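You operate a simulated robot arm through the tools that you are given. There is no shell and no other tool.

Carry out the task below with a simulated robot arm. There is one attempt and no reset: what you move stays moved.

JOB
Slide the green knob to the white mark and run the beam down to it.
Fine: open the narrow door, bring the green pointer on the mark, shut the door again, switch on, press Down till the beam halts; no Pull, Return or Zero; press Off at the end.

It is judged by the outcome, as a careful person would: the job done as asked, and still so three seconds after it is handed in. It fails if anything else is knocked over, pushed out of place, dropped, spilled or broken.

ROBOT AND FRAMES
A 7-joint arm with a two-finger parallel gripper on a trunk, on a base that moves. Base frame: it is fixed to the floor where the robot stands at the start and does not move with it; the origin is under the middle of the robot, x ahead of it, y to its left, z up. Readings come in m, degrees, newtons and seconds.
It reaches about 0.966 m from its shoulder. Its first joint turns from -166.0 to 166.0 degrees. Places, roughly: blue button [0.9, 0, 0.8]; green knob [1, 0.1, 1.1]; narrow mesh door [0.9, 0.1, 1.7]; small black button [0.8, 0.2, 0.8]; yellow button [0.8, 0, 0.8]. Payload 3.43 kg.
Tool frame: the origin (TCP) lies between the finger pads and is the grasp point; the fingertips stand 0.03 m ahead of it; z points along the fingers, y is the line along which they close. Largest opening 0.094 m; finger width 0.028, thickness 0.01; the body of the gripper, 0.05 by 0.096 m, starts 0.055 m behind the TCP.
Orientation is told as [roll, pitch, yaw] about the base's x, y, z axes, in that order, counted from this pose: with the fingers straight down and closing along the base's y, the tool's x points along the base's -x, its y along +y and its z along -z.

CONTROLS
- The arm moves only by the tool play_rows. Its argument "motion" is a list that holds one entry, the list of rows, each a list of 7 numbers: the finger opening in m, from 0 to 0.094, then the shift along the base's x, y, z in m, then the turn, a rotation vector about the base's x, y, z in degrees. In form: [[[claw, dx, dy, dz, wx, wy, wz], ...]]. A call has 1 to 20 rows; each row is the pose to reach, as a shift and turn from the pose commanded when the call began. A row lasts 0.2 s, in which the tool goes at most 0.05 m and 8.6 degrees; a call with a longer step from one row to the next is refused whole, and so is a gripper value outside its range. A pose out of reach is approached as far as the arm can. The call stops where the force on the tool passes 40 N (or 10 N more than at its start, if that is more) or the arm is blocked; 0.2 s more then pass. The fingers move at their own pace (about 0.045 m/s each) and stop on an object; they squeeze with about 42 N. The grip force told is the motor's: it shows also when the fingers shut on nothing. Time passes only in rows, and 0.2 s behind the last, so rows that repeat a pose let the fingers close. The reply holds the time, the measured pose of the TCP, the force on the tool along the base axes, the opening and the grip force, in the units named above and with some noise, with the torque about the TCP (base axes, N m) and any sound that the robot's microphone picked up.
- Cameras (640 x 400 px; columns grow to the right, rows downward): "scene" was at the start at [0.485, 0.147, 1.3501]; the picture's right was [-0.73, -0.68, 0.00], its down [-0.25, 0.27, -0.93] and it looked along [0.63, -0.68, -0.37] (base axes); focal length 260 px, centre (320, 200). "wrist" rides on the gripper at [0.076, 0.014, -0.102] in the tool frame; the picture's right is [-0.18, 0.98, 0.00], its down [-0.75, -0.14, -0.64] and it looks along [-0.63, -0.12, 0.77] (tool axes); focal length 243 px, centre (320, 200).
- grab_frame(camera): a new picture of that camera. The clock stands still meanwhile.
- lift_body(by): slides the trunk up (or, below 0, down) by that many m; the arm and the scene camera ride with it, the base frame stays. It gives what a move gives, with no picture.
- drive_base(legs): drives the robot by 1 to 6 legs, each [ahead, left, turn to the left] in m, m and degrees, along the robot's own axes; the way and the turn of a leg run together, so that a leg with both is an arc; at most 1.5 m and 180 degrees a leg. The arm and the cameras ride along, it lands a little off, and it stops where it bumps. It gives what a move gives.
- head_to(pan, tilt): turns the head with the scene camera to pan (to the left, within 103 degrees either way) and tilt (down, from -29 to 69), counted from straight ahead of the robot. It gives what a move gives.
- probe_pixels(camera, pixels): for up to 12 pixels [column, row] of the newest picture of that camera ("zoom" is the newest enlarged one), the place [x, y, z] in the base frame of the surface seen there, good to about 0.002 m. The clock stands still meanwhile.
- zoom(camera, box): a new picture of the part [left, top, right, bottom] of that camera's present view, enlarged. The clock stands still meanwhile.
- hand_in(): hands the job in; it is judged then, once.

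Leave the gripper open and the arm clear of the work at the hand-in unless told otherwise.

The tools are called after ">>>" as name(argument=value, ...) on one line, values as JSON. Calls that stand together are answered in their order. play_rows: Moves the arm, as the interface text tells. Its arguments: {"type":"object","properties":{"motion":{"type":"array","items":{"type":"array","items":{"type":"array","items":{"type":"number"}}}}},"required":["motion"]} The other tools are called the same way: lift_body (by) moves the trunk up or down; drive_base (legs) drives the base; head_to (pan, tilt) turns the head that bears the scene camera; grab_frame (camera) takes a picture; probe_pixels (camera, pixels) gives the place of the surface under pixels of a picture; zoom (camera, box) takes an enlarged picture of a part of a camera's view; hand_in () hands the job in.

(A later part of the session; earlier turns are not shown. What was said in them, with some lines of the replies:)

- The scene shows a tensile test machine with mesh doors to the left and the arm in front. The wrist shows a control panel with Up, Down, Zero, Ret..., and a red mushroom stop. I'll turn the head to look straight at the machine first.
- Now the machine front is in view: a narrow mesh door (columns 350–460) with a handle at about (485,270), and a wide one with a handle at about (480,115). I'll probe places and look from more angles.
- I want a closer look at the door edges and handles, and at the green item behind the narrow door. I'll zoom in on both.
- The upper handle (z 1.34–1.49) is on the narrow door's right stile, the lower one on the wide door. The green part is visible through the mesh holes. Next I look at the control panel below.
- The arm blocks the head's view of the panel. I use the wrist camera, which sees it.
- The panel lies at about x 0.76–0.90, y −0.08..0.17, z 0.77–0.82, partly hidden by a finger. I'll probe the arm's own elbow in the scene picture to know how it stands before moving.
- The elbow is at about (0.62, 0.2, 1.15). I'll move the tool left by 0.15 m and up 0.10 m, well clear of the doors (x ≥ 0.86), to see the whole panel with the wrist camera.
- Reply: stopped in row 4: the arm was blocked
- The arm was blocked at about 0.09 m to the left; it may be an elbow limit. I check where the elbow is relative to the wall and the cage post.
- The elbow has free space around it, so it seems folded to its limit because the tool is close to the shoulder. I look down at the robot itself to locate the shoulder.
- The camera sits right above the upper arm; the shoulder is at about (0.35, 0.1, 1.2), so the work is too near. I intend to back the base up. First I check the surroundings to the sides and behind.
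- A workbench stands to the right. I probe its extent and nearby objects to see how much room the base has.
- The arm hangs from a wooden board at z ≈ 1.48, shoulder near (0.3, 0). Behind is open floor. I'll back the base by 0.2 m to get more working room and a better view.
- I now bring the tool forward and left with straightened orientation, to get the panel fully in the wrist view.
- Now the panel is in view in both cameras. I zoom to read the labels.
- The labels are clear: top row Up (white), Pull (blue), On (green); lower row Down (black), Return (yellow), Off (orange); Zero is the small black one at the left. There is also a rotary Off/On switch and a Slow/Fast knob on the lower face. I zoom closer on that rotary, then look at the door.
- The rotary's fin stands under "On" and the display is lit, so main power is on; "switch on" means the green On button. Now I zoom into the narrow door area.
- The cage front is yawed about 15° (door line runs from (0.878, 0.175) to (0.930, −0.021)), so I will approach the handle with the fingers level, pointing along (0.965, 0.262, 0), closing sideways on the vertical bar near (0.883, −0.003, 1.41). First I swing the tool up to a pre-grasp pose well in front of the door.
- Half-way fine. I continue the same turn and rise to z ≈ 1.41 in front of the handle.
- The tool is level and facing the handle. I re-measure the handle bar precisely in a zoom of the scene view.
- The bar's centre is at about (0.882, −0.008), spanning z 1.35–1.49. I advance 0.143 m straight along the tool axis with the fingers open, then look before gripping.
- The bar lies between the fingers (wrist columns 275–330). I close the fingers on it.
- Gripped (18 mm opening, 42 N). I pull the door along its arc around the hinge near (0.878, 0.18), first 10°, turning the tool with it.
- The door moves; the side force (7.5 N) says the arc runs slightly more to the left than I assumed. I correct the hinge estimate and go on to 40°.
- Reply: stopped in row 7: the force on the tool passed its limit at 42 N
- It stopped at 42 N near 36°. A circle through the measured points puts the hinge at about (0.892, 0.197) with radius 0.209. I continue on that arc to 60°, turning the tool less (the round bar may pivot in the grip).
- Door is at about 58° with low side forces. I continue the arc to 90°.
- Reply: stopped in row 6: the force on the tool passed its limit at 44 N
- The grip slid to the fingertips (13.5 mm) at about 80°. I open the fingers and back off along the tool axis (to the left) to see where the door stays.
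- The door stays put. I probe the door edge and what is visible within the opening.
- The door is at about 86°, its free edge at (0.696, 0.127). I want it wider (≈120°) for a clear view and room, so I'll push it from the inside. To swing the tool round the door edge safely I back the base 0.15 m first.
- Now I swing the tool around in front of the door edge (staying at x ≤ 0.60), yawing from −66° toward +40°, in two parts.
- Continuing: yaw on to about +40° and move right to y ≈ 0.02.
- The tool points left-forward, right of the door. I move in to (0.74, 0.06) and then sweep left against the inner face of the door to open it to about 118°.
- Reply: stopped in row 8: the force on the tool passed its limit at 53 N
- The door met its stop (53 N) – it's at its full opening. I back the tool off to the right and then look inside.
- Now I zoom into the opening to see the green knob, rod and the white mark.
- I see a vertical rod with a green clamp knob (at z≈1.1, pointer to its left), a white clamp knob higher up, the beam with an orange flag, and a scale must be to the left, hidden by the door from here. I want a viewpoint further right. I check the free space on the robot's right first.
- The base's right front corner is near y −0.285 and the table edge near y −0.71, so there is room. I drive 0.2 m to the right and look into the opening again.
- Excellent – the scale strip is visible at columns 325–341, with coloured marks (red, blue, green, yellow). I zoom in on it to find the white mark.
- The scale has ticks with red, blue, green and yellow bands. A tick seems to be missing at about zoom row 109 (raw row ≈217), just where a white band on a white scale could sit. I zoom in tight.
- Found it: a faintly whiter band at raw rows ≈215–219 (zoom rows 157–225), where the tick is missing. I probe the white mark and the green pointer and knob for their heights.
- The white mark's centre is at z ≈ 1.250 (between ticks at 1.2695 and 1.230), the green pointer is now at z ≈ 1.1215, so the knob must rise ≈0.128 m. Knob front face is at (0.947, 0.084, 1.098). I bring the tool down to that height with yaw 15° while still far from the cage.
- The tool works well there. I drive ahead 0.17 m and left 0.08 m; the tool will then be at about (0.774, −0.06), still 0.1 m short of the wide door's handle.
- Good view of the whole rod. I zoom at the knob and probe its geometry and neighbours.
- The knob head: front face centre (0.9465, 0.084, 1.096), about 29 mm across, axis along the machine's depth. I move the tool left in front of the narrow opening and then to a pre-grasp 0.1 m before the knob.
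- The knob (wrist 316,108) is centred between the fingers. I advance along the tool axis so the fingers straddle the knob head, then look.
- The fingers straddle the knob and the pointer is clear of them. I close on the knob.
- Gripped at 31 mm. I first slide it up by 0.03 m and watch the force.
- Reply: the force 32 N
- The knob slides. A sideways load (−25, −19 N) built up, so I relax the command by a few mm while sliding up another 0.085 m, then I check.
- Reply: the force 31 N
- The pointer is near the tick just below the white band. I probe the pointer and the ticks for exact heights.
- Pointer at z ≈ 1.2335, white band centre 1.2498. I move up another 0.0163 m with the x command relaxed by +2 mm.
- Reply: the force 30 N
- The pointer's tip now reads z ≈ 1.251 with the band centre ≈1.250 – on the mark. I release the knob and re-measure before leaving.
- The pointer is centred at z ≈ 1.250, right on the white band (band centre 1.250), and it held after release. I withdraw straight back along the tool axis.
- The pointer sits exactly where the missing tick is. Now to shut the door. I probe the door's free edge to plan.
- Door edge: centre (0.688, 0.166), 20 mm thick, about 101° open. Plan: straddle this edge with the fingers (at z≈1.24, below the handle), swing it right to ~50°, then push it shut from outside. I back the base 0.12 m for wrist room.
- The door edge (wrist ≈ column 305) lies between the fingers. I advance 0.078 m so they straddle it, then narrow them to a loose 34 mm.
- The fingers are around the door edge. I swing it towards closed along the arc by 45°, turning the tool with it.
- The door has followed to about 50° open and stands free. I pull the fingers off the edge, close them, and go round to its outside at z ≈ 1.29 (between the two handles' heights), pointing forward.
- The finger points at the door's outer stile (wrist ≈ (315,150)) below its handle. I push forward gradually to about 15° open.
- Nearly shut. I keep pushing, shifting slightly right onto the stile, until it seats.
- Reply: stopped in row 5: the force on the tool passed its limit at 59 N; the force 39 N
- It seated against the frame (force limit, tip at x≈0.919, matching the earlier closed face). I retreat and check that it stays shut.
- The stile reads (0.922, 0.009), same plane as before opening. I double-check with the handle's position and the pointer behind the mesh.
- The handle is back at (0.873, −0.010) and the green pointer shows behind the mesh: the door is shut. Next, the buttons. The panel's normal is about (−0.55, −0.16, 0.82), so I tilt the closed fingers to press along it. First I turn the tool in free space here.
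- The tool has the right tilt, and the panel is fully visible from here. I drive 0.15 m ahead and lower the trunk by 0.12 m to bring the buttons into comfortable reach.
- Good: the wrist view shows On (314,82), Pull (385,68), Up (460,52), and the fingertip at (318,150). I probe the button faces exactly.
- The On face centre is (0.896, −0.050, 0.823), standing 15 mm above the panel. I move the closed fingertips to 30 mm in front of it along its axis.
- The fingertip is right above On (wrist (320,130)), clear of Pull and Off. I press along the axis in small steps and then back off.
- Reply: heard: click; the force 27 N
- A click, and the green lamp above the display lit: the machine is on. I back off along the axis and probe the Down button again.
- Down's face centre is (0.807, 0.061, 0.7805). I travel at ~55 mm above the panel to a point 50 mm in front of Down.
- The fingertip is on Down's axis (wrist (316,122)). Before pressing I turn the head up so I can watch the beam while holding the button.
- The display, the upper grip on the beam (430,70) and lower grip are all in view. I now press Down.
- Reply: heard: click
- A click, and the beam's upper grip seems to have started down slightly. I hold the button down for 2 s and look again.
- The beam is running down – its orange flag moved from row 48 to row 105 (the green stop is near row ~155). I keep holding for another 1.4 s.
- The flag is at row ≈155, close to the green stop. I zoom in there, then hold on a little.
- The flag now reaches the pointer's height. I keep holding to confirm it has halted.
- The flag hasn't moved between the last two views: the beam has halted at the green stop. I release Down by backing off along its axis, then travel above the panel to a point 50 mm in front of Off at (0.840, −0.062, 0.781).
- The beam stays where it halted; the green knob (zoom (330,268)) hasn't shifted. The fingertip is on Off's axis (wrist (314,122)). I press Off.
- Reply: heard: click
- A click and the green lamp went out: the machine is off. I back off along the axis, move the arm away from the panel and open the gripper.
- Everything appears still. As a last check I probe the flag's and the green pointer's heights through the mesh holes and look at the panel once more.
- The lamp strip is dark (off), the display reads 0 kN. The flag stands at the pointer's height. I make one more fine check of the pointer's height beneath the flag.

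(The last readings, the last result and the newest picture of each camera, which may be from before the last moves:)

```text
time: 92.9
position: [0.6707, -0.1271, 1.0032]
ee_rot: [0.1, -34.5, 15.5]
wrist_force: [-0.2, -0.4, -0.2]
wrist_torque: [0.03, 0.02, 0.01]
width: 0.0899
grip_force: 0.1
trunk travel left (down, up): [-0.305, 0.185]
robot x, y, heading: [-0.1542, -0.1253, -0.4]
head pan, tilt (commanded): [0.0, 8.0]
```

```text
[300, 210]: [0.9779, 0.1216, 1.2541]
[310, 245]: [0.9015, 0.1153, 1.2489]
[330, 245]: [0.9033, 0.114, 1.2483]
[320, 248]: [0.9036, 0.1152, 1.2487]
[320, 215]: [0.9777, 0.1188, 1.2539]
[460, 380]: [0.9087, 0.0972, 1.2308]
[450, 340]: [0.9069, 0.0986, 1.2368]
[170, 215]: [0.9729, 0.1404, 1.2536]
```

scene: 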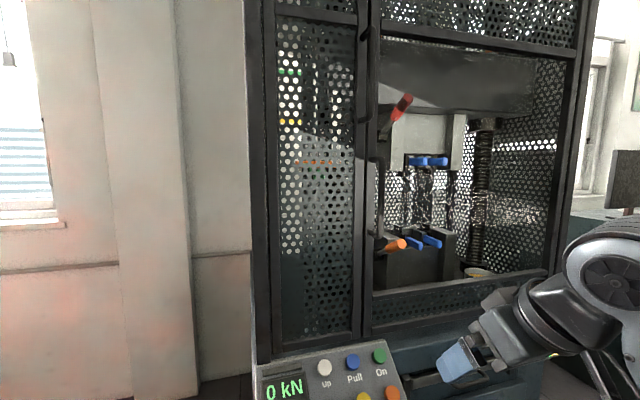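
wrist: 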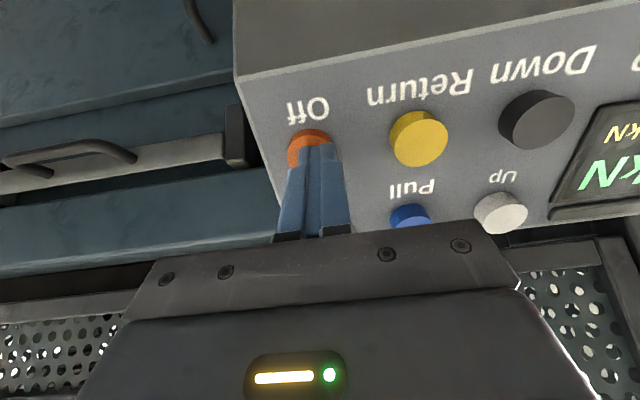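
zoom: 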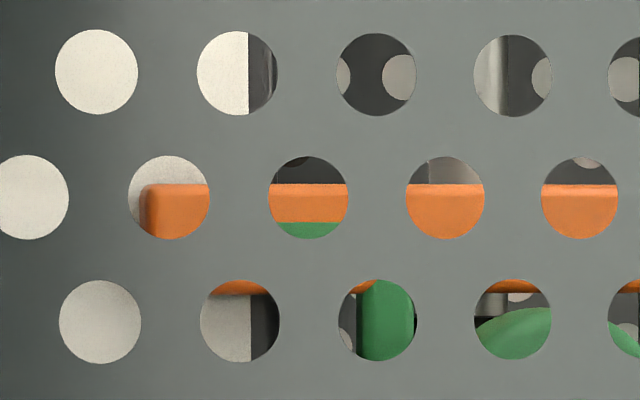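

>>> probe_pixels(camera="zoom", pixels=[[308, 226], [308, 232], [300, 230], [316, 230], [385, 300], [385, 330], [510, 335], [220, 288], [510, 286]])

```text
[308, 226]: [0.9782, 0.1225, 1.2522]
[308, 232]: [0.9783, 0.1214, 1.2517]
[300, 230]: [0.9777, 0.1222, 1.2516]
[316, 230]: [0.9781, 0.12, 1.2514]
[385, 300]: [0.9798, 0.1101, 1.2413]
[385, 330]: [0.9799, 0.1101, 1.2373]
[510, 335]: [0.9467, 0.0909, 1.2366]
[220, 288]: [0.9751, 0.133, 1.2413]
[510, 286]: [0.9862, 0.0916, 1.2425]
```

The pointer (z ≈ 1.2465–1.2545) and knob are unmoved. The flag, from 1.241 to 1.258, is centred at 1.250 on the white mark. The mesh is in its closed plane, the machine is off, the gripper is open and the arm is clear, so I hand the job in.

>>> hand_in()

```text
The job is handed in.
```

The job is done and handed in; I don't have the verdict yet. The green pointer is on the white mark, and the beam ran down to it and halted there.

- **Pointer:** I slid the green knob up about 0.13 m. The pointer sits at z ≈ 1.250, the middle of the white band. It didn't move when the beam came down.
- **Door:** I opened the narrow door and shut it again before switching on. Its position matches where it stood before opening.
- **Beam:** I pressed On, then held Down until the beam halted. The beam's orange flag stopped at z ≈ 1.25, level with the pointer.
- **Buttons:** I pressed only On, Down and Off, once each. I didn't touch Pull, Return or Zero. After Off clicked, the green lamp went out; the display still reads 0 kN.

The gripper is open, and the arm is back from the panel and clear of the machine. I saw nothing knocked over or pushed out of place.
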